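You operate a simulated robot arm through the tools that you are given. There is no shell and no other tool.

The job below is to be done with a simulated robot arm. You get a single attempt, and the scene is never put back.

## Task
Refill the soap tub to its line from the soap bottle.
Fine: put the bottle back and press its cap on again. Set down upright: soap bottle.

The check looks at the end state, three seconds after you hand in, the way a careful person would. Anything else that was tipped, shoved, dropped, spilled or broken makes it a failure. Lids that push on must go on centred and level and be pressed home; caps that screw on are set level and turned clockwise until they are tight.

## Robot
A 7-joint arm with a two-finger parallel gripper, fixed in place. Base frame: the origin is at the foot of the arm, x ahead of it, y to its left, z up. Lengths are in m, angles in rad, forces in N, time in s.
With the tool pointing down near the work surface it reaches from about 0.44 to 0.92 m from the base axis. Its first joint turns from -2.496 to 2.496 rad. Payload 3 kg.
The tool frame sits at the grasp point between the pads (the TCP): z along the fingers, y along the line on which they close. The tips reach 0.03 m beyond it. The gripper opens to 0.094 m. The fingers are 0.028 m wide and 0.01 m thick; the gripper's body (0.05 by 0.096 m) begins 0.055 m behind the TCP.
Orientation is that of the tool frame in the base frame, as [roll, pitch, yaw] about the fixed x, y, z axes, in that order (R = Rz(yaw) Ry(pitch) Rx(roll)). With the fingers straight down and closing along the base's y, the tool's x points along the base's -x, its y along +y and its z along -z.

## Interface
- The arm moves only by the tool drive_tool. Its argument "motion" is one flat list of numbers, 7 for each row, row after row: the shift along the base's x, y, z in cm, then the turn, a rotation vector about the base's x, y, z in rad, then the gripper command, from -1 (shut) to 1 (fully open), values between in proportion. In form: [x, y, z, rx, ry, rz, grip, x, y, z, rx, ry, rz, grip, ...]. A call has 1 to 20 rows; each row is the pose to reach, as a shift and turn from the pose commanded when the call began. A row lasts 0.2 s, in which the tool goes at most 0.05 m and 0.15 rad; a call with a longer step from one row to the next is refused whole, and so is a gripper value outside its range. Where a pose cannot be reached the arm comes as near as it can. A force on the tool above 40 N (or 10 N above the force at the start of the call, whichever is more), or a blocked arm, ends the call early, and 0.2 s more pass. The fingers move at their own pace (about 0.072 m/s each) and stop on an object; they squeeze with about 39 N. The grip force told is the motor's: it shows also when the fingers shut on nothing. Time passes only in rows, and 0.2 s behind the last, so rows that repeat a pose let the fingers close. It gives the time, the measured TCP pose, the force on the tool (base axes), the opening and the grip force at its end, in the units of the frame above (readings bear some noise), with the torque about the TCP (base axes, N m) and any sound that the robot's microphone picked up, and new pictures: "views" is both (left out), scene, wrist or none.
- Cameras (640 x 400 px; columns grow to the right, rows downward): "scene" is fixed at [0.2199, 0.4992, 1.6209]; the picture's right is [-0.40, -0.92, 0.00], its down [-0.64, 0.28, -0.71] and it looks along [0.66, -0.28, -0.70] (base axes); focal length 326 px, centre (320, 200). "wrist" rides on the gripper at [0.076, 0.014, -0.102] in the tool frame; the picture's right is [-0.18, 0.98, 0.00], its down [-0.75, -0.14, -0.64] and it looks along [-0.63, -0.12, 0.77] (tool axes); focal length 243 px, centre (320, 200). There is no depth. A picture from a camera that has moved, and an enlarged one, comes with that camera's place and axes in the base frame and with its lens.
- close_up(camera, box): a new picture of the part [left, top, right, bottom] of that camera's present view, enlarged. It takes no simulated time.
- job_done(): hands the job in; it is judged then, once.

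Places have to be worked out from the pictures, the camera data and where the tool is seen. Open the gripper and draw the arm clear of the work before you hand the job in, unless the task says otherwise.

The tools are called as name(argument=value, ...) on one line, values as JSON. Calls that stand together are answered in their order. drive_tool: Moves the arm, as the interface text tells. Its arguments: {"type":"object","properties":{"motion":{"type":"array"},"views":{"type":"string","enum":["both","scene","wrist","none"]}},"required":["motion"]} The other tools are called the same way: close_up (camera, box) takes an enlarged picture of a part of a camera's view; job_done () hands the job in.

At the start:

```text
time_s: 0.0
tool_pos: [0.6439, -0.0857, 1.1945]
tcp_rot: [-3.141, 0.0, 3.141]
wrist_force: [-0.4, -0.1, -0.3]
ft_torque: [-0.02, -0.02, 0.0]
finger_gap: 0.0939
finger_force: 0.0
```

scene: 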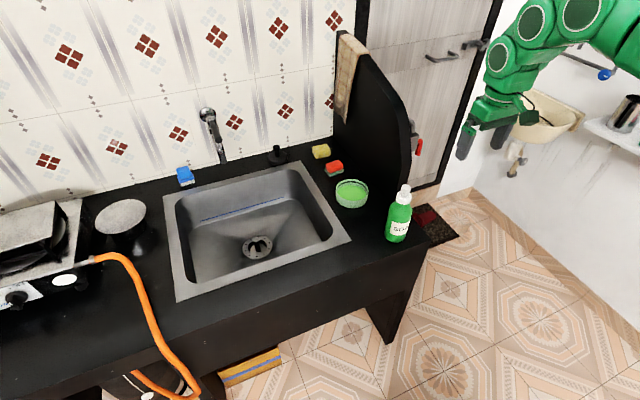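
wrist: 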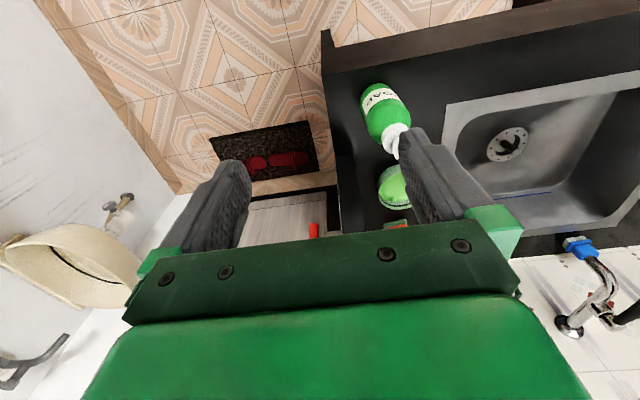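

The pictures show a green soap bottle with a white cap at the counter's right end and a round tub with green soap beside the sink. I'll take enlarged views of both before moving.

close_up(camera="scene", box=[320, 160, 440, 250])

close_up(camera="wrist", box=[330, 70, 450, 220])

```text
4.44 times, centred on (380, 205) of scene
camera zoom: at [0.2199, 0.4992, 1.6209], right [-0.4, -0.92, 0.0], down [-0.64, 0.28, -0.71], along [0.66, -0.28, -0.7], focal length 1451 px, centre (53, 178)
```

zoom: 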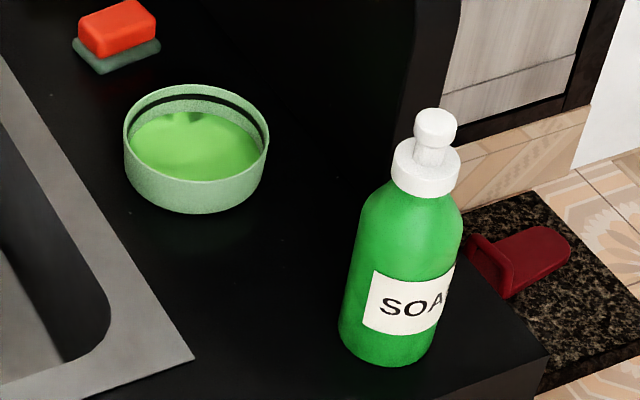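

```text
2.67 times, centred on (390, 145) of wrist
camera zoom: at [0.5674, -0.0723, 1.297], right [0.18, 0.98, 0.0], down [0.75, -0.14, 0.64], along [0.63, -0.12, -0.77], focal length 647 px, centre (133, 347)
```

zoom: 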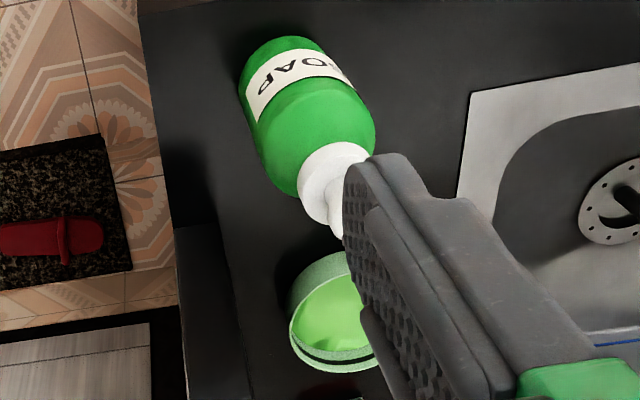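

I judge the counter to be at z≈0.78. The bottle stands near (0.74, 0.015) with its cap top at about z 1.02, and the tub is near (0.965, 0.05). I'll move above the bottle, staying clear of the cap, to refine these estimates.

drive_tool(motion=[3, 3, 0, 0, 0, 0, 1, 6, 6, 0, 0, 0, 0, 1, 9, 9, 0, 0, 0, 0, 1, 10, 10, -2, 0, 0, 0, 1, 10, 10, -4, 0, 0, 0, 1], views="both")

```text
time_s: 1.2
tool_pos: [0.7444, 0.0153, 1.1541]
tcp_rot: [-3.142, -0.001, 3.141]
wrist_force: [-1.2, -0.8, -0.3]
ft_torque: [0.0, 0.0, 0.0]
finger_gap: 0.0938
finger_force: 0.2
camera wrist: at [0.6676, 0.0292, 1.2574], right [0.18, 0.98, 0.0], down [0.75, -0.14, 0.64], along [0.63, -0.12, -0.77], focal length 243 px, centre (320, 200)
```

scene: 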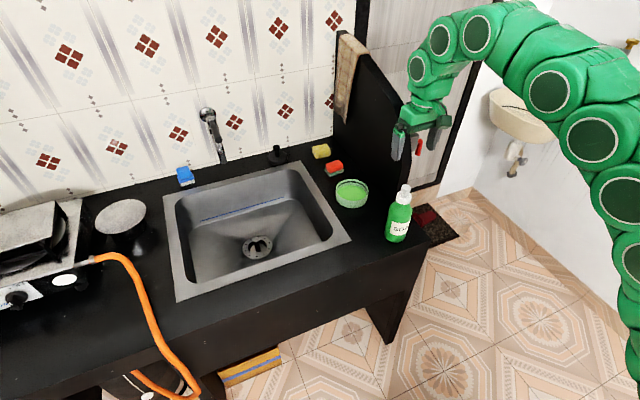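
wrist: 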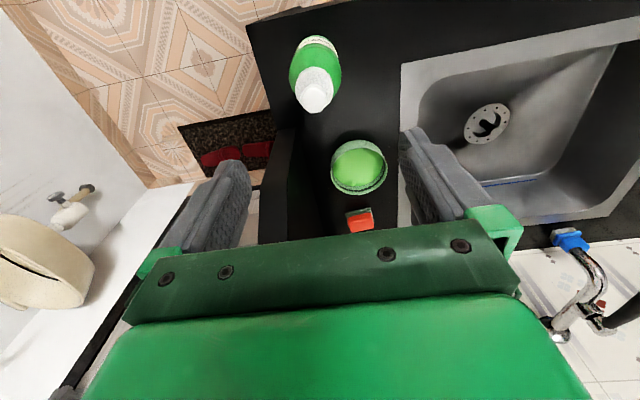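

close_up(camera="wrist", box=[250, 20, 410, 240])

close_up(camera="scene", box=[360, 170, 430, 250])

close_up(camera="scene", box=[320, 165, 384, 215])

```text
1.82 times, centred on (330, 130) of wrist
camera zoom: at [0.6676, 0.0292, 1.2574], right [0.18, 0.98, 0.0], down [0.75, -0.14, 0.64], along [0.63, -0.12, -0.77], focal length 441 px, centre (302, 327)
```

zoom: 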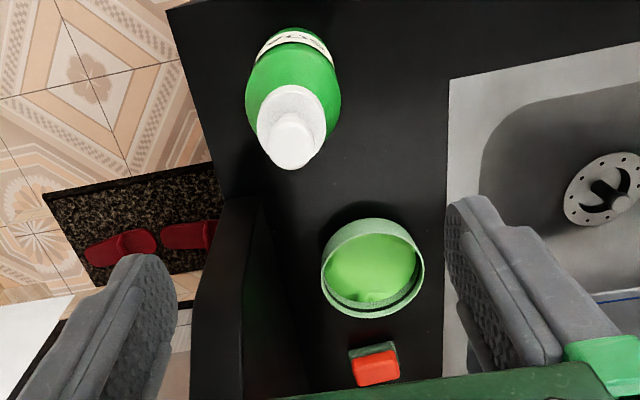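

```text
5.00 times, centred on (395, 210) of scene
camera zoom: at [0.2199, 0.4992, 1.6209], right [-0.4, -0.92, 0.0], down [-0.64, 0.28, -0.71], along [0.66, -0.28, -0.7], focal length 1632 px, centre (-55, 150)
```

zoom: 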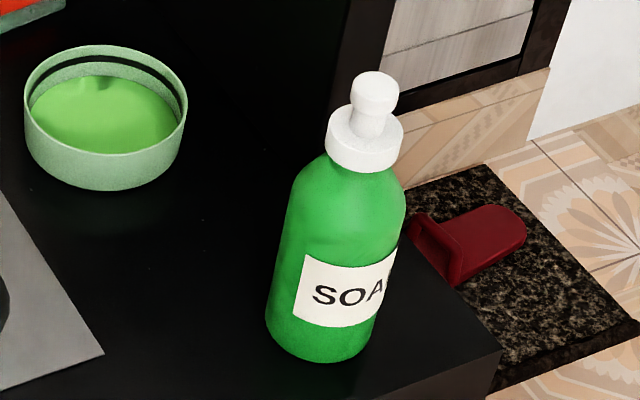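

```text
8.00 times, centred on (352, 190) of scene
camera zoom: at [0.2199, 0.4992, 1.6209], right [-0.4, -0.92, 0.0], down [-0.64, 0.28, -0.71], along [0.66, -0.28, -0.7], focal length 2612 px, centre (64, 280)
```

zoom: 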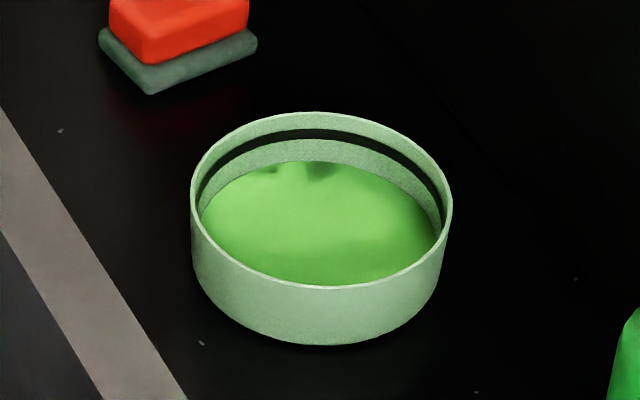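

The wrist view now shows the bottle and tub clearly. I'll zoom in on the cap and the tub to measure them better.

close_up(camera="wrist", box=[280, 25, 352, 125])

close_up(camera="wrist", box=[310, 125, 400, 235])

close_up(camera="scene", box=[380, 180, 420, 210])

```text
4.00 times, centred on (316, 75) of wrist
camera zoom: at [0.6676, 0.0292, 1.2574], right [0.18, 0.98, 0.0], down [0.75, -0.14, 0.64], along [0.63, -0.12, -0.77], focal length 970 px, centre (336, 700)
```

zoom: 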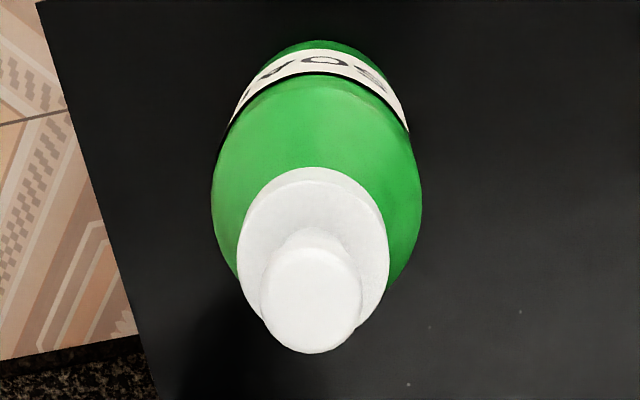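

```text
3.64 times, centred on (355, 180) of wrist
camera zoom: at [0.6676, 0.0292, 1.2574], right [0.18, 0.98, 0.0], down [0.75, -0.14, 0.64], along [0.63, -0.12, -0.77], focal length 882 px, centre (193, 273)
```

zoom: 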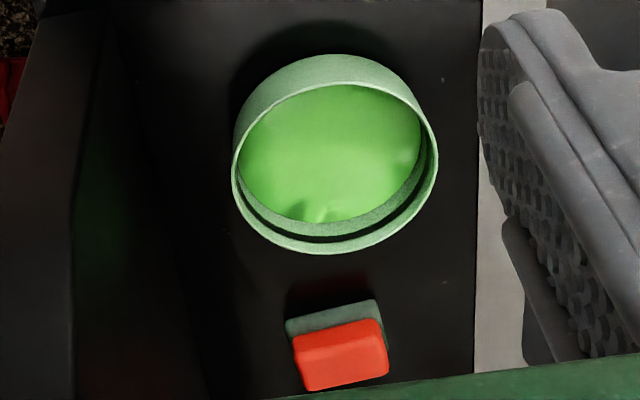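

```text
13.33 times, centred on (400, 195) of scene
camera zoom: at [0.2199, 0.4992, 1.6209], right [-0.4, -0.92, 0.0], down [-0.64, 0.28, -0.71], along [0.66, -0.28, -0.7], focal length 4353 px, centre (-747, 267)
```

zoom: 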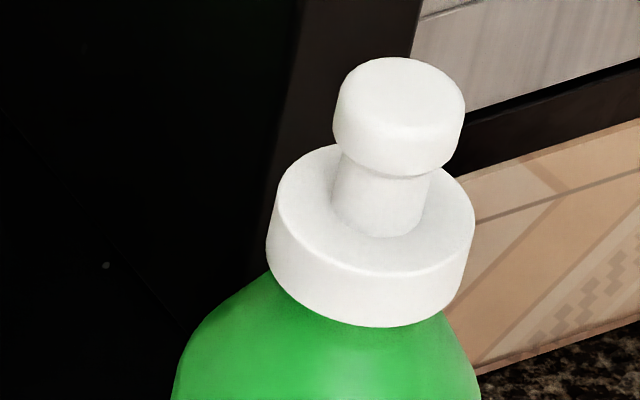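

From both rays the knob top sits near (0.748, 0.007, 0.995), but the height is uncertain by about a centimetre. I'll centre over it and go down partway to measure again, with the fingertips still well above the knob.

drive_tool(motion=[0.4, -0.7, -2, 0, 0, 0, 1, 0.4, -0.7, -4, 0, 0, 0, 1, 0.4, -0.7, -6.5, 0, 0, 0, 1, 0.4, -0.7, -6.5, 0, 0, 0, 1], views="both")

```text
time_s: 2.2
tool_pos: [0.7468, 0.0065, 1.0889]
tcp_rot: [-3.141, -0.001, -3.141]
wrist_force: [0.0, 1.1, 0.2]
ft_torque: [0.0, -0.02, 0.0]
finger_gap: 0.094
finger_force: 0.1
camera wrist: at [0.6706, 0.0205, 1.1935], right [0.18, 0.98, 0.0], down [0.75, -0.14, 0.64], along [0.63, -0.12, -0.77], focal length 243 px, centre (320, 200)
```

scene: 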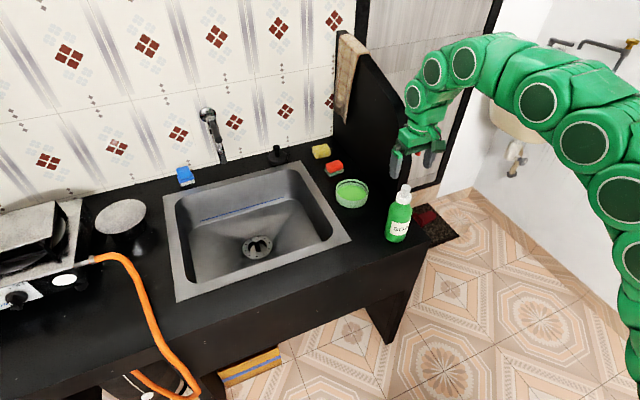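
wrist: 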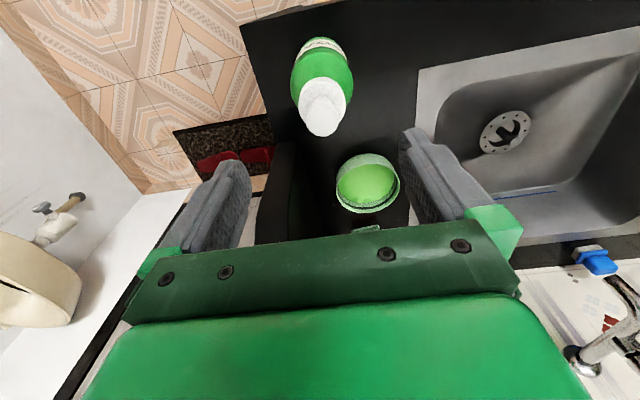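

close_up(camera="wrist", box=[280, 30, 370, 140])

close_up(camera="scene", box=[380, 130, 460, 200])

```text
3.64 times, centred on (325, 85) of wrist
camera zoom: at [0.6706, 0.0205, 1.1935], right [0.18, 0.98, 0.0], down [0.75, -0.14, 0.64], along [0.63, -0.12, -0.77], focal length 882 px, centre (302, 618)
```

zoom: 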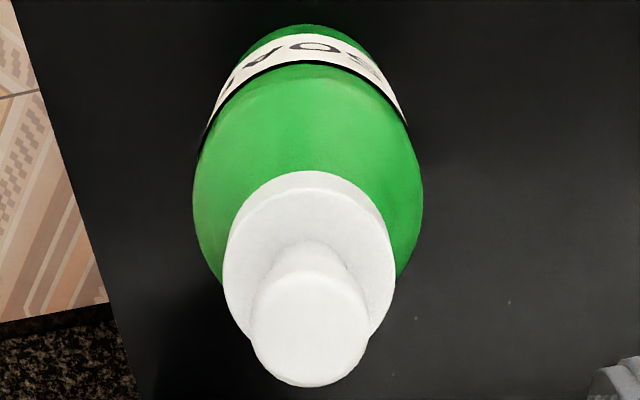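

```text
5.71 times, centred on (420, 165) of scene
camera zoom: at [0.2199, 0.4992, 1.6209], right [-0.4, -0.92, 0.0], down [-0.64, 0.28, -0.71], along [0.66, -0.28, -0.7], focal length 1865 px, centre (-251, 400)
```

zoom: 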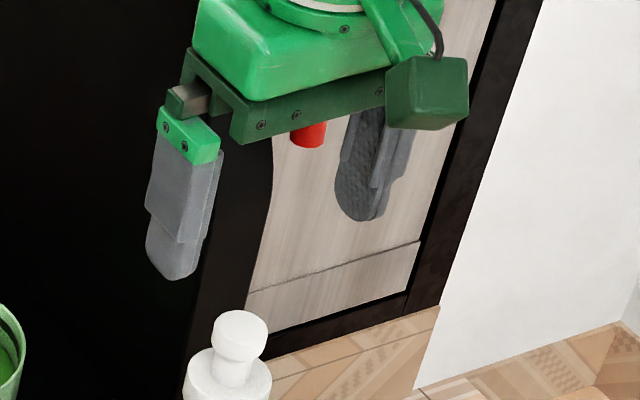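

Comparing the knob's size in the two views, I put its top at z≈1.00, near (0.748, 0.008) and about 2.6 cm across. I'll lower so the fingertips straddle the knob just above the cap's disc, and check before closing.

drive_tool(motion=[0, 0, -2, 0, 0, 0, 1, 0, 0, -4, 0, 0, 0, 1, 0, 0.05, -6, 0, 0, 0, 1, 0, 0.05, -7.5, 0, 0, 0, 1, 0, 0.05, -7.5, 0, 0, 0, 1], views="both")

close_up(camera="scene", box=[370, 150, 450, 220])

close_up(camera="wrist", box=[200, 20, 440, 220])

```text
time_s: 3.4
tool_pos: [0.7472, 0.0071, 1.015]
tcp_rot: [3.141, -0.001, -3.141]
wrist_force: [-0.6, -0.6, -0.4]
ft_torque: [0.0, 0.01, 0.04]
finger_gap: 0.0936
finger_force: 0.1
camera wrist: at [0.671, 0.0204, 1.1184], right [0.18, 0.98, 0.0], down [0.75, -0.14, 0.64], along [0.63, -0.12, -0.77], focal length 243 px, centre (320, 200)
```

scene: 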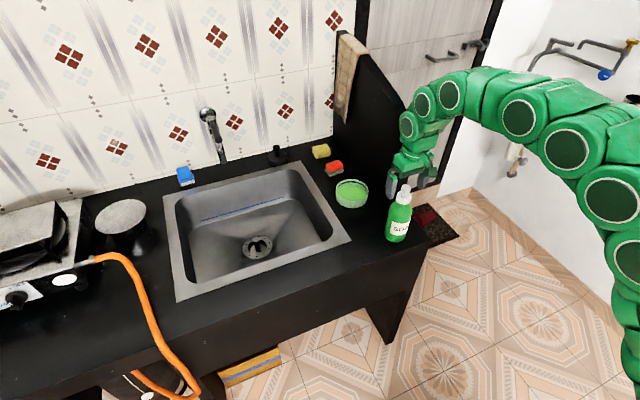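
wrist: 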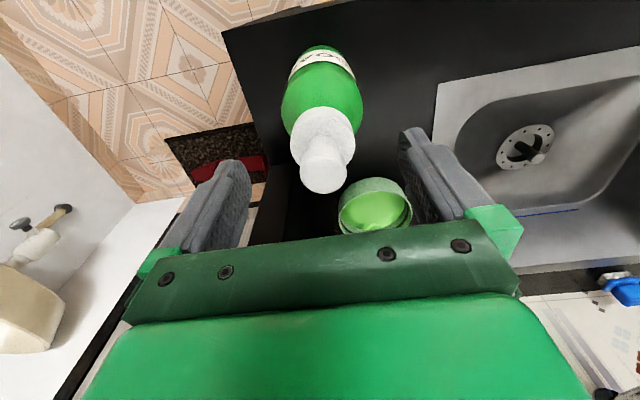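

```text
5.71 times, centred on (410, 185) of scene
camera zoom: at [0.2199, 0.4992, 1.6209], right [-0.4, -0.92, 0.0], down [-0.64, 0.28, -0.71], along [0.66, -0.28, -0.7], focal length 1865 px, centre (-194, 286)
```

zoom: 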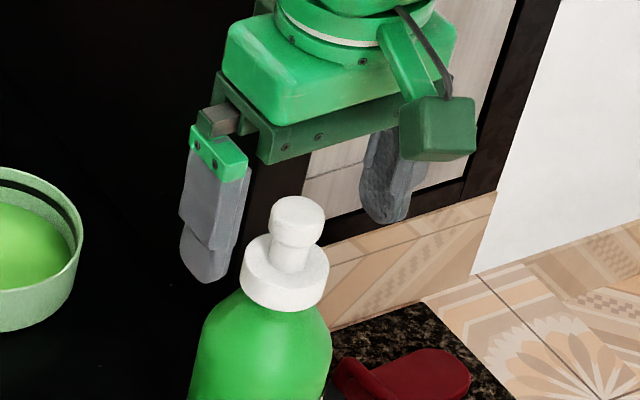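

```text
2.00 times, centred on (320, 120) of wrist
camera zoom: at [0.671, 0.0204, 1.1184], right [0.18, 0.98, 0.0], down [0.75, -0.14, 0.64], along [0.63, -0.12, -0.77], focal length 485 px, centre (320, 360)
```

zoom: 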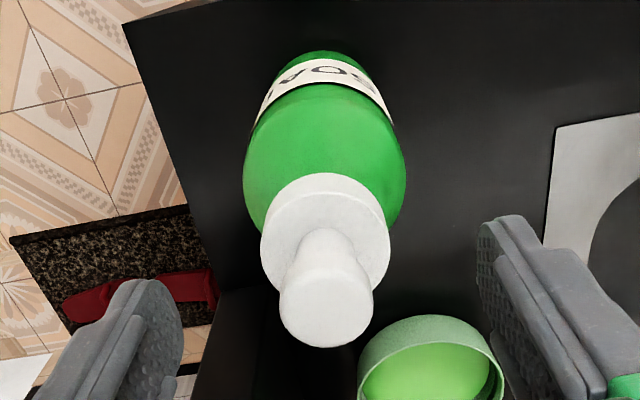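

The tips straddle the knob with their ends level with the bottom of its head. I'll go down 7 mm more and close on the knob, without lifting yet.

drive_tool(motion=[0, 0.05, -0.7, 0, 0, 0, 1, 0, 0.05, -0.7, 0, 0, 0, 0.3, 0, 0.05, -0.7, 0, 0, 0, -0.2, 0, 0.05, -0.7, 0, 0, 0, -1, 0, 0.05, -0.7, 0, 0, 0, -1, 0, 0.05, -0.7, 0, 0, 0, -1], views="both")

close_up(camera="scene", box=[370, 150, 450, 220])

close_up(camera="wrist", box=[200, 20, 440, 220])

```text
time_s: 4.8
tool_pos: [0.7479, 0.0072, 1.0061]
tcp_rot: [3.141, 0.0, 3.141]
wrist_force: [0.4, -0.1, 0.6]
ft_torque: [-0.01, 0.02, -0.03]
finger_gap: 0.024
finger_force: 39.4
heard: snap
camera wrist: at [0.6713, 0.0214, 1.1106], right [0.18, 0.98, 0.0], down [0.75, -0.14, 0.64], along [0.63, -0.12, -0.77], focal length 243 px, centre (320, 200)
```

scene: 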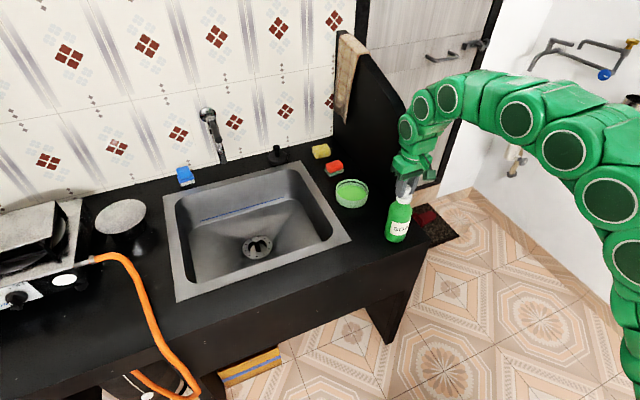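
wrist: 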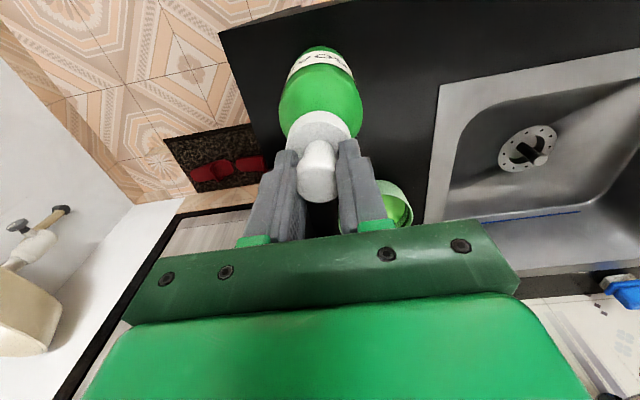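

```text
5.71 times, centred on (410, 185) of scene
camera zoom: at [0.2199, 0.4992, 1.6209], right [-0.4, -0.92, 0.0], down [-0.64, 0.28, -0.71], along [0.66, -0.28, -0.7], focal length 1865 px, centre (-194, 286)
```

zoom: 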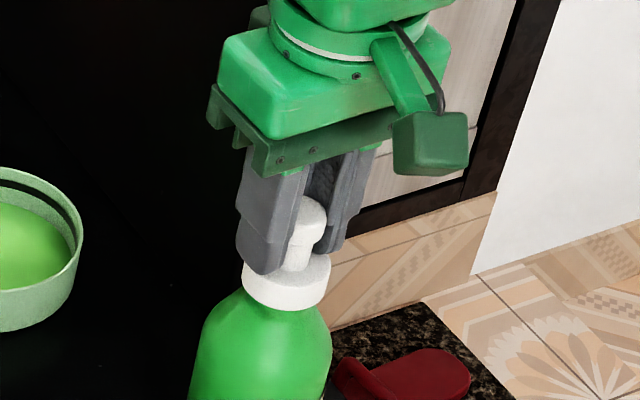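

```text
2.00 times, centred on (320, 120) of wrist
camera zoom: at [0.6713, 0.0214, 1.1106], right [0.18, 0.98, 0.0], down [0.75, -0.14, 0.64], along [0.63, -0.12, -0.77], focal length 485 px, centre (320, 360)
```

zoom: 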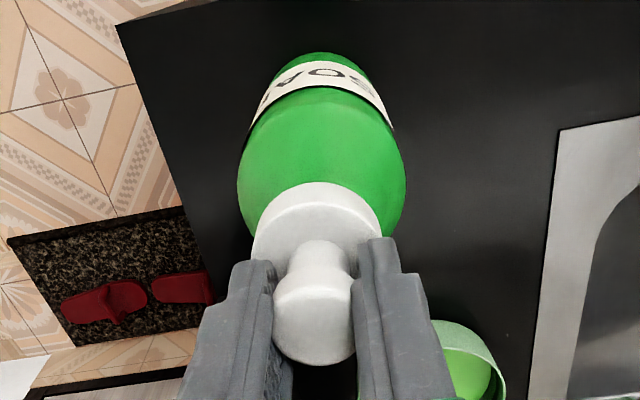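

The knob is held at a 24 mm gap, and a snap was heard, so the cap may already have come loose. I'll lift slowly a few centimetres and see whether the bottle stays down.

drive_tool(motion=[0, 0, 0.4, 0, 0, 0, -1, 0, 0, 0.8, 0, 0, 0, -1, 0, 0, 1.2, 0, 0, 0, -1, 0, 0, 1.6, 0, 0, 0, -1, 0, 0, 2.0, 0, 0, 0, -1], views="both")

close_up(camera="scene", box=[370, 150, 450, 250])

close_up(camera="wrist", box=[200, 20, 440, 220])

```text
time_s: 6.0
tool_pos: [0.7472, 0.007, 1.0259]
tcp_rot: [3.141, 0.0, -3.141]
wrist_force: [-0.4, 0.5, -0.8]
ft_torque: [-0.01, -0.03, 0.02]
finger_gap: 0.0239
finger_force: 39.2
camera wrist: at [0.6715, 0.0216, 1.1307], right [0.18, 0.98, 0.0], down [0.75, -0.14, 0.64], along [0.63, -0.12, -0.77], focal length 243 px, centre (320, 200)
```

scene: 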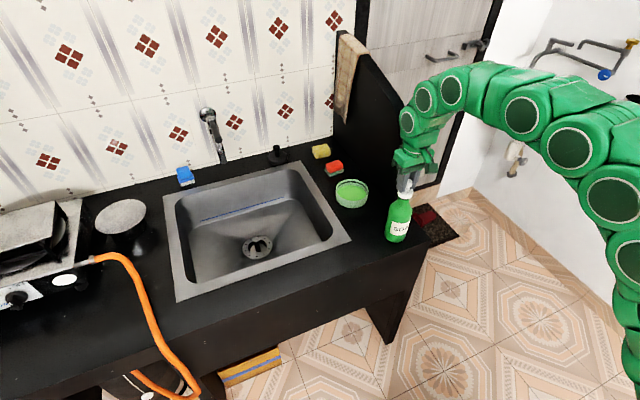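
wrist: 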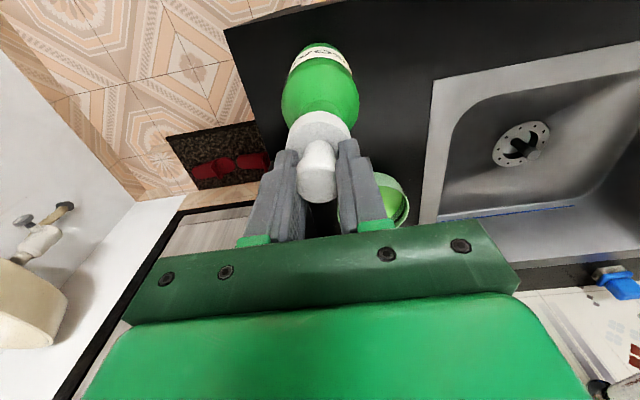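

```text
4.00 times, centred on (410, 200) of scene
camera zoom: at [0.2199, 0.4992, 1.6209], right [-0.4, -0.92, 0.0], down [-0.64, 0.28, -0.71], along [0.66, -0.28, -0.7], focal length 1306 px, centre (-40, 200)
```

zoom: 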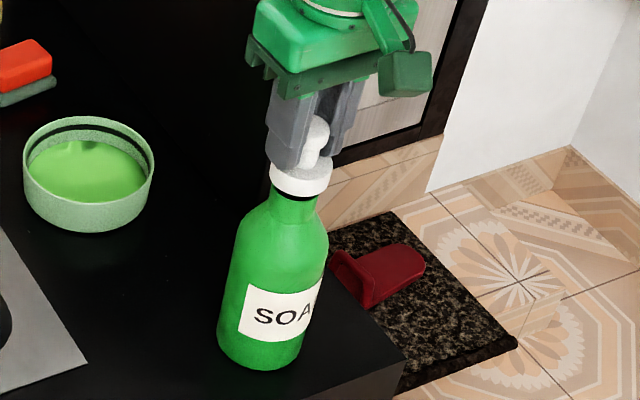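

```text
2.00 times, centred on (320, 120) of wrist
camera zoom: at [0.6715, 0.0216, 1.1307], right [0.18, 0.98, 0.0], down [0.75, -0.14, 0.64], along [0.63, -0.12, -0.77], focal length 485 px, centre (320, 360)
```

zoom: 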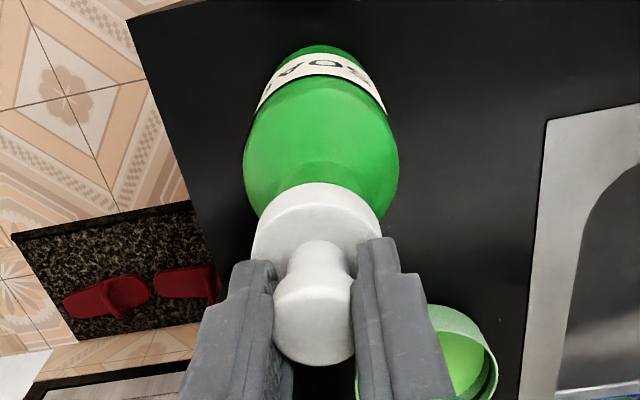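

The cap came off cleanly: the bare green neck is visible below it and the bottle has not moved. I'll lift the cap clear, carry it to the free counter strip near (0.735, 0.135), and stop above the surface to look.

drive_tool(motion=[0, 0, 2, 0, 0, 0, -1, 0, 0, 4, 0, 0, 0, -1, 0, 0, 6, 0, 0, 0, -1, -0.4, 3.5, 6, 0, 0, 0, -1, -0.8, 7, 6, 0, 0, 0, -1, -1.3, 10.5, 6, 0, 0, 0, -1, -1.3, 12.7, 5, 0, 0, 0, -1, -1.3, 12.7, 2, 0, 0, 0, -1, -1.3, 12.7, -1, 0, 0, 0, -1, -1.3, 12.7, -4, 0, 0, 0, -1, -1.3, 12.7, -7, 0, 0, 0, -1, -1.3, 12.7, -10, 0, 0, 0, -1, -1.3, 12.7, -13, 0, 0, 0, -1, -1.3, 12.7, -13, 0, 0, 0, -1], views="both")

close_up(camera="scene", box=[320, 150, 440, 260])

close_up(camera="wrist", box=[160, 0, 440, 220])

```text
time_s: 9.0
tool_pos: [0.7332, 0.1343, 0.8969]
tcp_rot: [3.141, 0.0, -3.141]
wrist_force: [-0.4, 0.2, -0.1]
ft_torque: [0.0, -0.02, -0.02]
finger_gap: 0.0235
finger_force: 39.2
camera wrist: at [0.6576, 0.1479, 1.0012], right [0.18, 0.98, 0.0], down [0.75, -0.14, 0.64], along [0.63, -0.12, -0.77], focal length 243 px, centre (320, 200)
```

scene: 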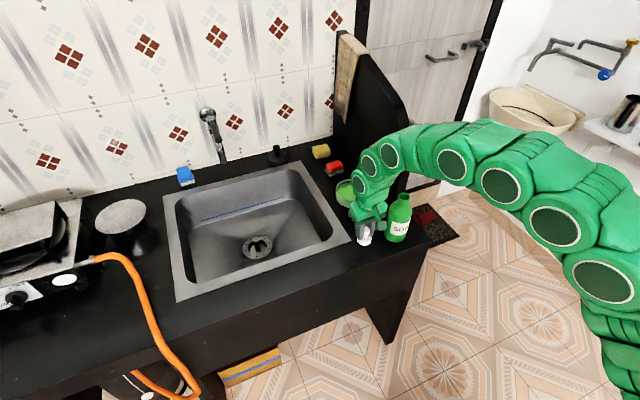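
wrist: 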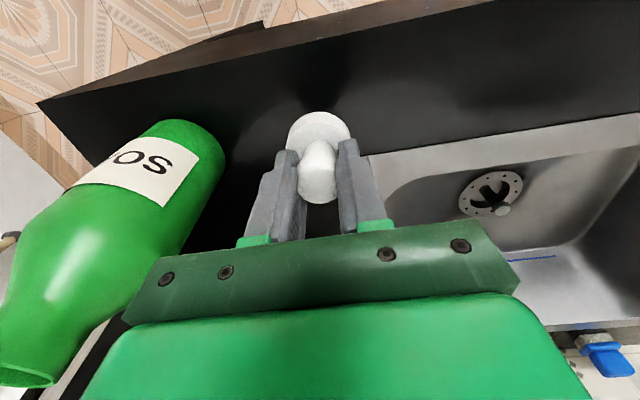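

```text
3.64 times, centred on (380, 205) of scene
camera zoom: at [0.2199, 0.4992, 1.6209], right [-0.4, -0.92, 0.0], down [-0.64, 0.28, -0.71], along [0.66, -0.28, -0.7], focal length 1187 px, centre (102, 182)
```

zoom: 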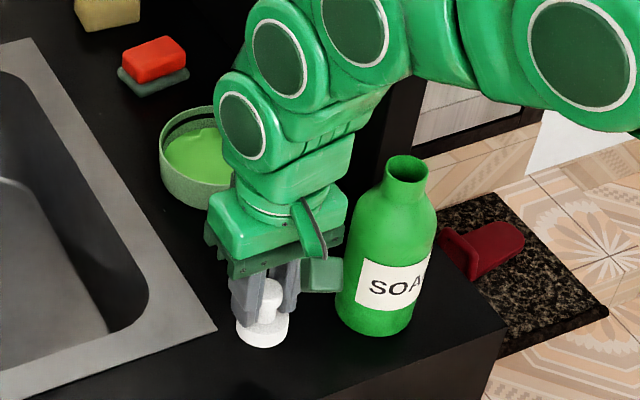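

```text
1.82 times, centred on (300, 110) of wrist
camera zoom: at [0.6576, 0.1479, 1.0012], right [0.18, 0.98, 0.0], down [0.75, -0.14, 0.64], along [0.63, -0.12, -0.77], focal length 441 px, centre (356, 364)
```

zoom: 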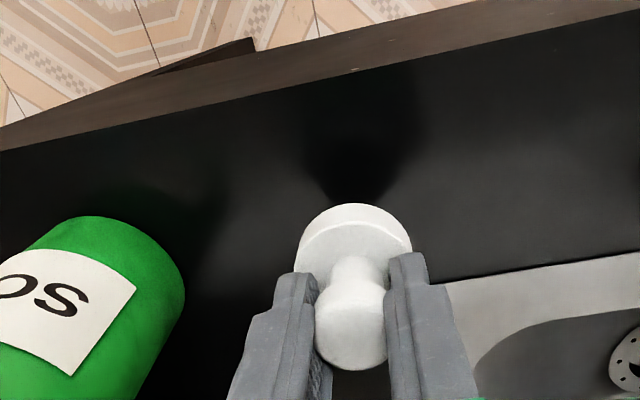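

The cap hovers over clear counter about 4 cm up, and the bottle stands untouched. I'll lower it gently, watching for contact force.

drive_tool(motion=[0, 0, -1.5, 0, 0, 0, -1, 0, 0, -3.0, 0, 0, 0, -1, 0, 0, -3.3, 0, 0, 0, -1, 0, 0, -3.6, 0, 0, 0, -1], views="both")

close_up(camera="wrist", box=[160, 0, 440, 220])

close_up(camera="scene", box=[330, 190, 430, 270])

```text
time_s: 10.0
tool_pos: [0.736, 0.1363, 0.8611]
tcp_rot: [-3.141, 0.001, -3.141]
wrist_force: [-0.2, -0.6, 0.0]
ft_torque: [0.01, 0.02, -0.02]
finger_gap: 0.0235
finger_force: 39.3
camera wrist: at [0.6588, 0.1488, 0.9648], right [0.18, 0.98, 0.0], down [0.75, -0.14, 0.64], along [0.63, -0.12, -0.77], focal length 243 px, centre (320, 200)
```

scene: 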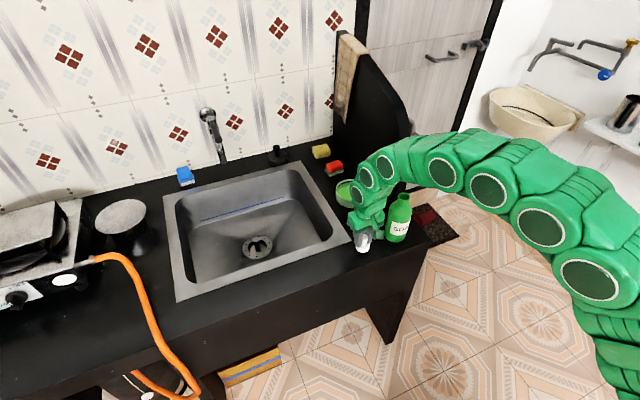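
wrist: 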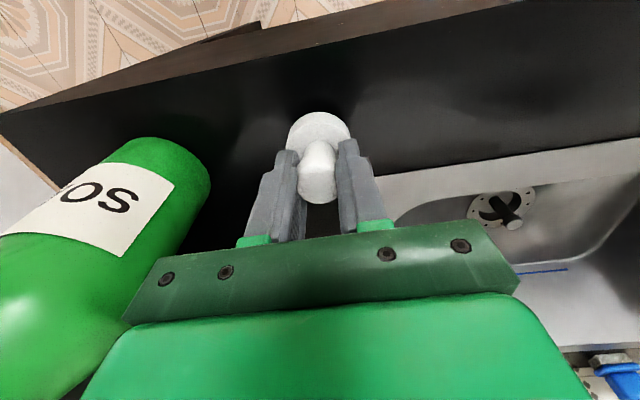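

```text
1.82 times, centred on (300, 110) of wrist
camera zoom: at [0.6588, 0.1488, 0.9648], right [0.18, 0.98, 0.0], down [0.75, -0.14, 0.64], along [0.63, -0.12, -0.77], focal length 441 px, centre (356, 364)
```

zoom: 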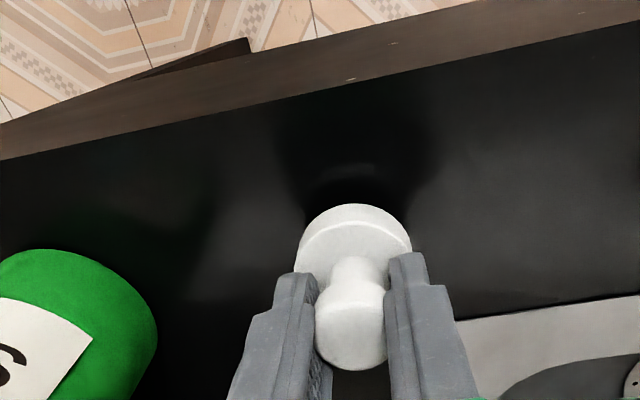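

```text
5.00 times, centred on (380, 230) of scene
camera zoom: at [0.2199, 0.4992, 1.6209], right [-0.4, -0.92, 0.0], down [-0.64, 0.28, -0.71], along [0.66, -0.28, -0.7], focal length 1632 px, centre (20, 50)
```

zoom: 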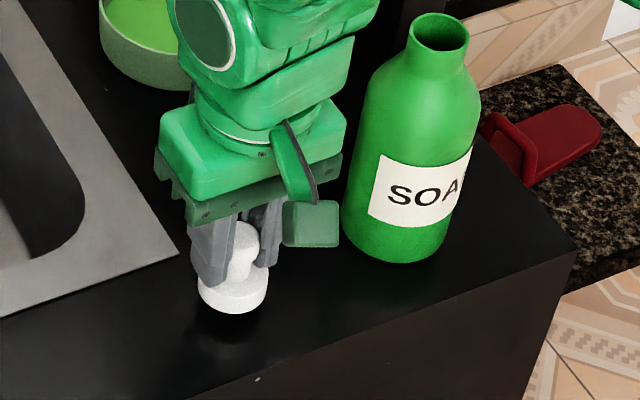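

The cap is still just above the counter with no contact. I'll lower in 1–2 mm steps.

drive_tool(motion=[0, 0, -0.2, 0, 0, 0, -1, 0, 0, -0.4, 0, 0, 0, -1, 0, 0, -0.6, 0, 0, 0, -1, 0, 0, -0.8, 0, 0, 0, -1], views="none")

close_up(camera="scene", box=[350, 220, 390, 260])

```text
time_s: 11.0
tool_pos: [0.7353, 0.1345, 0.8523]
tcp_rot: [3.141, 0.0, 3.141]
wrist_force: [0.3, 0.1, -0.3]
ft_torque: [0.01, 0.01, 0.0]
finger_gap: 0.0234
finger_force: 38.9
```

```text
10.00 times, centred on (370, 240) of scene
camera zoom: at [0.2199, 0.4992, 1.6209], right [-0.4, -0.92, 0.0], down [-0.64, 0.28, -0.71], along [0.66, -0.28, -0.7], focal length 3264 px, centre (-180, -200)
```

zoom: 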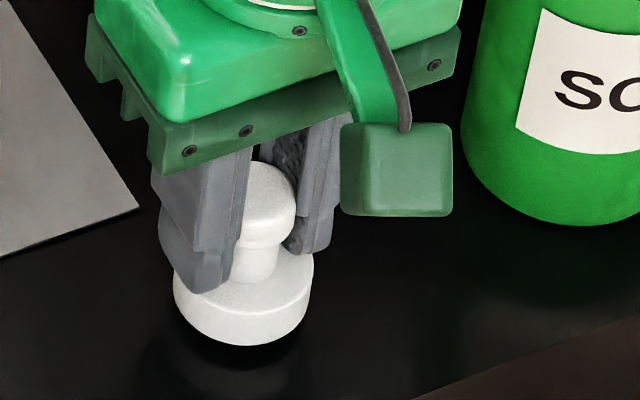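

There is still no contact and a thin shadow shows under the cap. I'll keep lowering in small steps.

drive_tool(motion=[0, 0, -0.2, 0, 0, 0, -1, 0, 0, -0.4, 0, 0, 0, -1, 0, 0, -0.6, 0, 0, 0, -1], views="none")

close_up(camera="scene", box=[350, 220, 390, 260])

```text
time_s: 11.8
tool_pos: [0.7357, 0.1355, 0.8466]
tcp_rot: [-3.141, -0.001, 3.14]
wrist_force: [0.6, 1.1, -0.7]
ft_torque: [0.0, -0.01, 0.0]
finger_gap: 0.0235
finger_force: 38.7
```

```text
10.00 times, centred on (370, 240) of scene
camera zoom: at [0.2199, 0.4992, 1.6209], right [-0.4, -0.92, 0.0], down [-0.64, 0.28, -0.71], along [0.66, -0.28, -0.7], focal length 3264 px, centre (-180, -200)
```

zoom: 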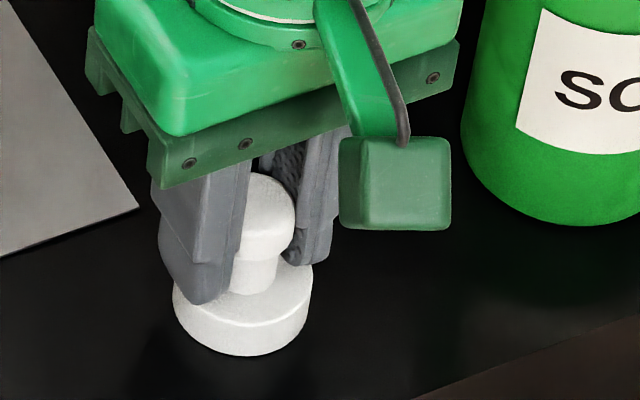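

The gap under the cap is almost gone but no force has shown yet. I'll continue 1 mm at a time.

drive_tool(motion=[0, 0, -0.1, 0, 0, 0, -1, 0, 0, -0.2, 0, 0, 0, -1], views="none")

close_up(camera="scene", box=[350, 220, 390, 260])

```text
time_s: 12.4
tool_pos: [0.7348, 0.1341, 0.8468]
tcp_rot: [3.141, 0.001, -3.142]
wrist_force: [-7.6, 0.0, 23.2]
ft_torque: [0.12, 0.14, -0.03]
finger_gap: 0.0236
finger_force: 38.7
```

```text
10.00 times, centred on (370, 240) of scene
camera zoom: at [0.2199, 0.4992, 1.6209], right [-0.4, -0.92, 0.0], down [-0.64, 0.28, -0.71], along [0.66, -0.28, -0.7], focal length 3264 px, centre (-180, -200)
```

zoom: 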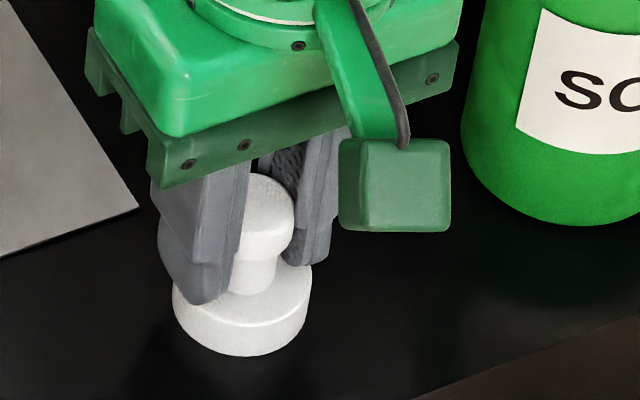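

The cap is down, with 23 N showing at z≈0.847. I'll ease up 1 mm to relieve the push, open the fingers and rise straight up.

drive_tool(motion=[0, 0, 0.1, 0, 0, 0, -1, 0, 0, 0.1, 0, 0, 0, -0.4, 0, 0, 0.1, 0, 0, 0, 0.0, 0, 0, 0.1, 0, 0, 0, 0.5, 0, 0, 0.1, 0, 0, 0, 1, 0, 0, 0.1, 0, 0, 0, 1, 0, 0, 2, 0, 0, 0, 1, 0, 0, 4, 0, 0, 0, 1, 0, 0, 7, 0, 0, 0, 1, 0, 0, 10, 0, 0, 0, 1], views="both")

close_up(camera="scene", box=[340, 180, 430, 260])

close_up(camera="wrist", box=[160, 0, 440, 220])

```text
time_s: 14.6
tool_pos: [0.7372, 0.134, 0.9458]
tcp_rot: [3.141, 0.002, 3.14]
wrist_force: [0.5, -0.8, -0.1]
ft_torque: [0.0, 0.04, -0.02]
finger_gap: 0.0938
finger_force: 0.2
camera wrist: at [0.661, 0.148, 1.0489], right [0.18, 0.98, 0.0], down [0.75, -0.14, 0.64], along [0.63, -0.12, -0.77], focal length 243 px, centre (320, 200)
```

scene: 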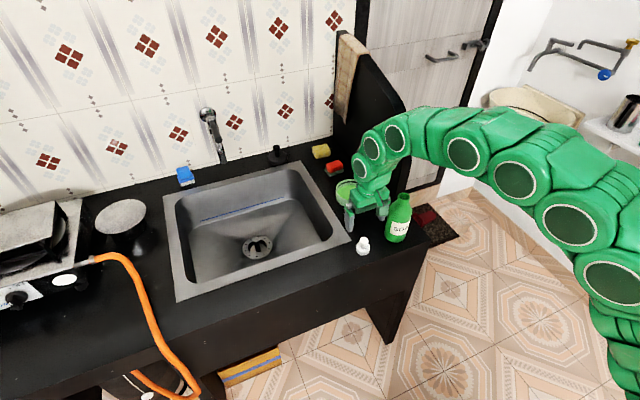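
wrist: 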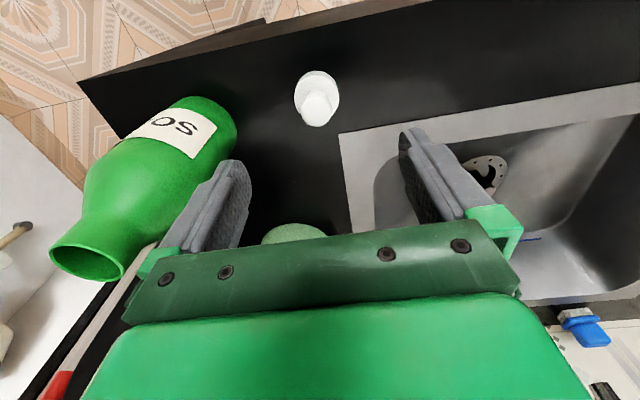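

```text
5.00 times, centred on (385, 220) of scene
camera zoom: at [0.2199, 0.4992, 1.6209], right [-0.4, -0.92, 0.0], down [-0.64, 0.28, -0.71], along [0.66, -0.28, -0.7], focal length 1632 px, centre (-5, 100)
```

zoom: 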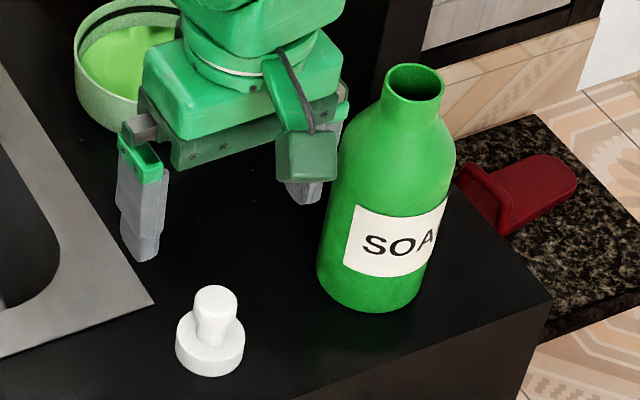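

```text
1.82 times, centred on (300, 110) of wrist
camera zoom: at [0.661, 0.148, 1.0489], right [0.18, 0.98, 0.0], down [0.75, -0.14, 0.64], along [0.63, -0.12, -0.77], focal length 441 px, centre (356, 364)
```

zoom: 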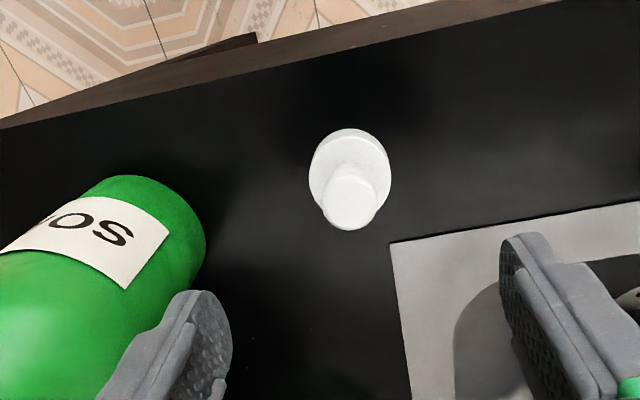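

The cap stands upright at about (0.735, 0.135). The bare mouth of the bottle is near (0.748, 0.008, 0.97), so I'll back the tool off in front of the counter and turn it nearly horizontal (pointing +x, slightly down) to grip the bottle's body from the front.

drive_tool(motion=[0, 0, 4, 0, 0, 0, 1, -3, -2, 8, 0, 0, 0, 1, -6, -5, 10.5, 0, 0, 0, 1, -9, -8, 10.5, 0, 0, 0, 1, -12, -11, 10.5, 0, 0, 0, 1, -13.5, -12.7, 10.5, 0, 0, 0, 1, -13.5, -12.7, 10.5, 0, -0.142, 0, 1, -13.5, -12.7, 10.5, 0, -0.284, 0, 1, -13.5, -12.7, 10.5, 0, -0.426, 0, 1, -13.5, -12.7, 10.5, 0, -0.568, 0, 1, -13.5, -12.7, 10.5, 0, -0.71, 0, 1, -13.5, -12.7, 10.5, 0, -0.852, 0, 1, -13.5, -12.7, 10.5, 0, -0.994, 0, 1, -13.5, -12.7, 10.5, 0, -1.136, 0, 1, -13.5, -12.7, 10.5, 0, -1.278, 0, 1, -13.5, -12.7, 10.5, 0, -1.42, 0, 1, -13.5, -12.7, 10.5, 0, -1.42, 0, 1], views="both")

```text
refused: row 2 steps farther than a row can; nothing moved
```

That call was refused because one step was a little too long. I'll resend it with shorter steps.

drive_tool(motion=[0, 0, 4, 0, 0, 0, 1, -2, -1.5, 8, 0, 0, 0, 1, -5, -4, 10.5, 0, 0, 0, 1, -8, -7, 10.5, 0, 0, 0, 1, -11, -10, 10.5, 0, 0, 0, 1, -13.5, -12.7, 10.5, 0, 0, 0, 1, -13.5, -12.7, 10.5, 0, -0.142, 0, 1, -13.5, -12.7, 10.5, 0, -0.284, 0, 1, -13.5, -12.7, 10.5, 0, -0.426, 0, 1, -13.5, -12.7, 10.5, 0, -0.568, 0, 1, -13.5, -12.7, 10.5, 0, -0.71, 0, 1, -13.5, -12.7, 10.5, 0, -0.852, 0, 1, -13.5, -12.7, 10.5, 0, -0.994, 0, 1, -13.5, -12.7, 10.5, 0, -1.136, 0, 1, -13.5, -12.7, 10.5, 0, -1.278, 0, 1, -13.5, -12.7, 10.5, 0, -1.42, 0, 1, -13.5, -12.7, 10.5, 0, -1.42, 0, 1], views="both")

```text
time_s: 18.2
tool_pos: [0.7123, 0.0003, 1.0907]
tcp_rot: [-3.139, 1.42, -3.142]
wrist_force: [-1.1, -0.6, -0.4]
ft_torque: [0.0, -0.01, 0.01]
finger_gap: 0.0941
finger_force: 0.0
out of reach, approached as far as the arm can: row 13, 14, 15, 16, 17
camera wrist: at [0.5983, 0.014, 1.0303], right [0.03, 0.98, 0.18], down [-0.52, -0.14, 0.84], along [0.85, -0.12, 0.51], focal length 243 px, centre (320, 200)
```

scene: 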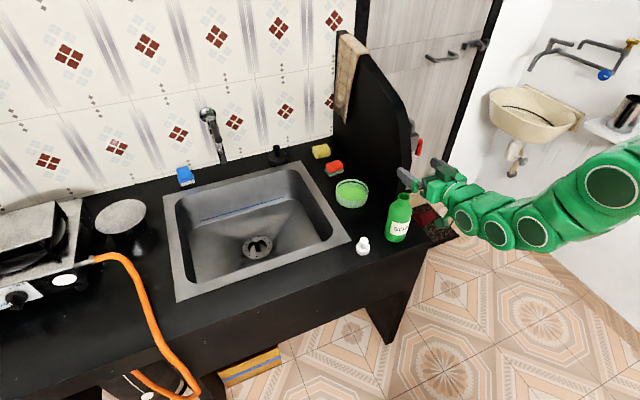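
wrist: 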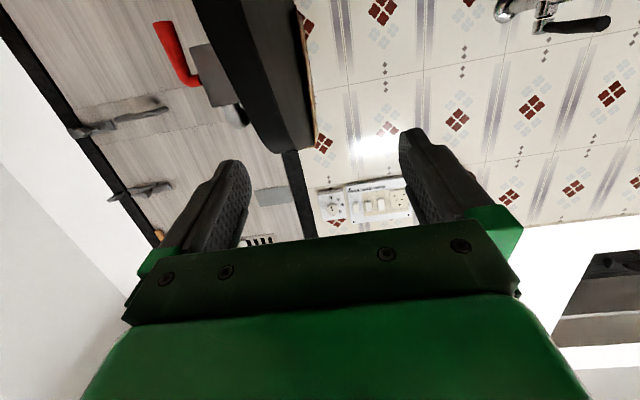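

The near-horizontal tool can't get closer than about x=0.71 radially, so I need to know whether this attitude is reachable at the bottle's radius (0.748) and a lower height. I'll test that in free space to the right of the counter, swinging about the base axis away from everything.

drive_tool(motion=[2, -4.4, 0, 0, 0, -0.06, 1, 4, -8.8, 0, 0, 0, -0.12, 1, 6, -13.2, 0, 0, 0, -0.18, 1, 8, -17.6, 0, 0, 0, -0.24, 1, 10, -22, 0, 0, 0, -0.3, 1, 10.3, -26.4, 0, 0, 0, -0.35, 1, 10.3, -26.4, 0, 0, 0, -0.35, 1], views="scene")

```text
time_s: 19.8
tool_pos: [0.8123, -0.264, 1.0931]
tcp_rot: [3.139, 1.42, 2.788]
wrist_force: [-0.1, -0.1, 0.9]
ft_torque: [0.02, 0.0, -0.04]
finger_gap: 0.094
finger_force: 0.1
```

scene: 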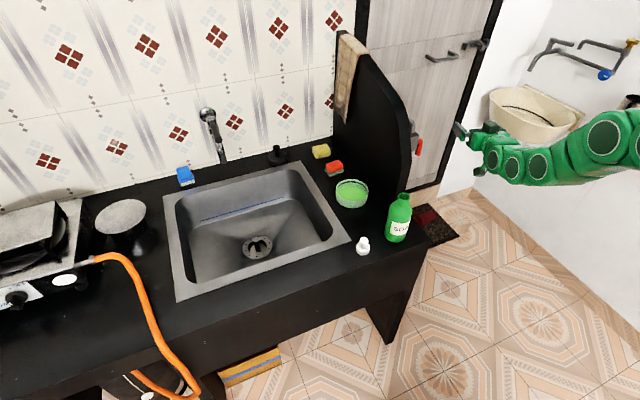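

The commanded pose now matches the measured one, in free space at radius 0.857. I'll descend here to the grasp height and then draw back to radius 0.748 to see whether that pose is reachable.

drive_tool(motion=[0, 0, -4.2, 0, 0, 0, 1, 0, 0, -8.4, 0, 0, 0, 1, 0, 0, -12.6, 0, 0, 0, 1, 0, 0, -16.8, 0, 0, 0, 1, 0, 0, -21, 0, 0, 0, 1, -2, 0.2, -21, 0, 0, 0, 1, -4, 0.4, -21, 0, 0, 0, 1, -6, 0.5, -21, 0, 0, 0, 1, -8, 0.6, -21, 0, 0, 0, 1, -9, 0.7, -21, 0, 0, 0, 1, -10, 0.8, -21, 0, 0, 0, 1, -11.2, 0.8, -21, 0, 0, 0, 1], views="scene")

```text
time_s: 22.4
tool_pos: [0.7003, -0.2562, 0.8823]
tcp_rot: [3.14, 1.42, 2.794]
wrist_force: [-0.1, 0.0, 0.8]
ft_torque: [-0.02, -0.02, -0.01]
finger_gap: 0.094
finger_force: 0.0
```

scene: 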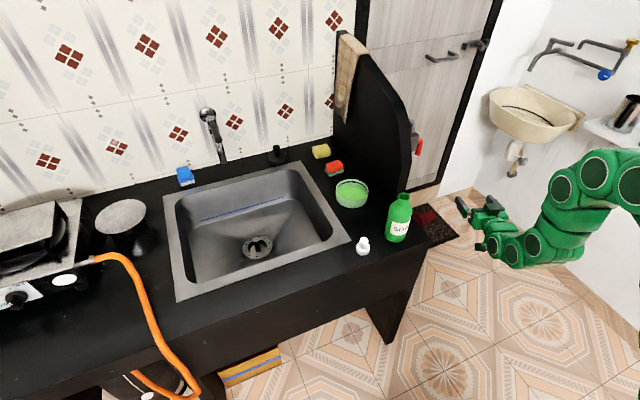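

Radius 0.748 at z=0.88 is reachable. I'll check how far back the tool can draw at this height, since a horizontal approach would be better than coming over the top.

drive_tool(motion=[-1.9, 0.7, 0, 0, 0, 0, 1, -3.8, 1.4, 0, 0, 0, 0, 1, -5.6, 2.1, 0, 0, 0, 0, 1, -7.5, 2.7, 0, 0, 0, 0, 1, -9.4, 3.4, 0, 0, 0, 0, 1, -11.3, 4.1, 0, 0, 0, 0, 1, -11.3, 4.1, 0, 0, 0, 0, 1], views="scene")

```text
time_s: 24.0
tool_pos: [0.678, -0.2502, 0.88]
tcp_rot: [3.139, 1.417, 2.788]
wrist_force: [0.1, -0.2, -0.7]
ft_torque: [0.05, 0.03, -0.03]
finger_gap: 0.0942
finger_force: 0.0
out of reach, approached as far as the arm can: row 2, 3, 4, 5, 6, 7
```

scene: 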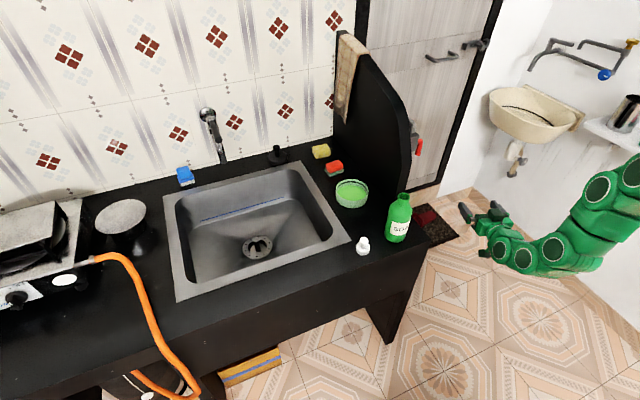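

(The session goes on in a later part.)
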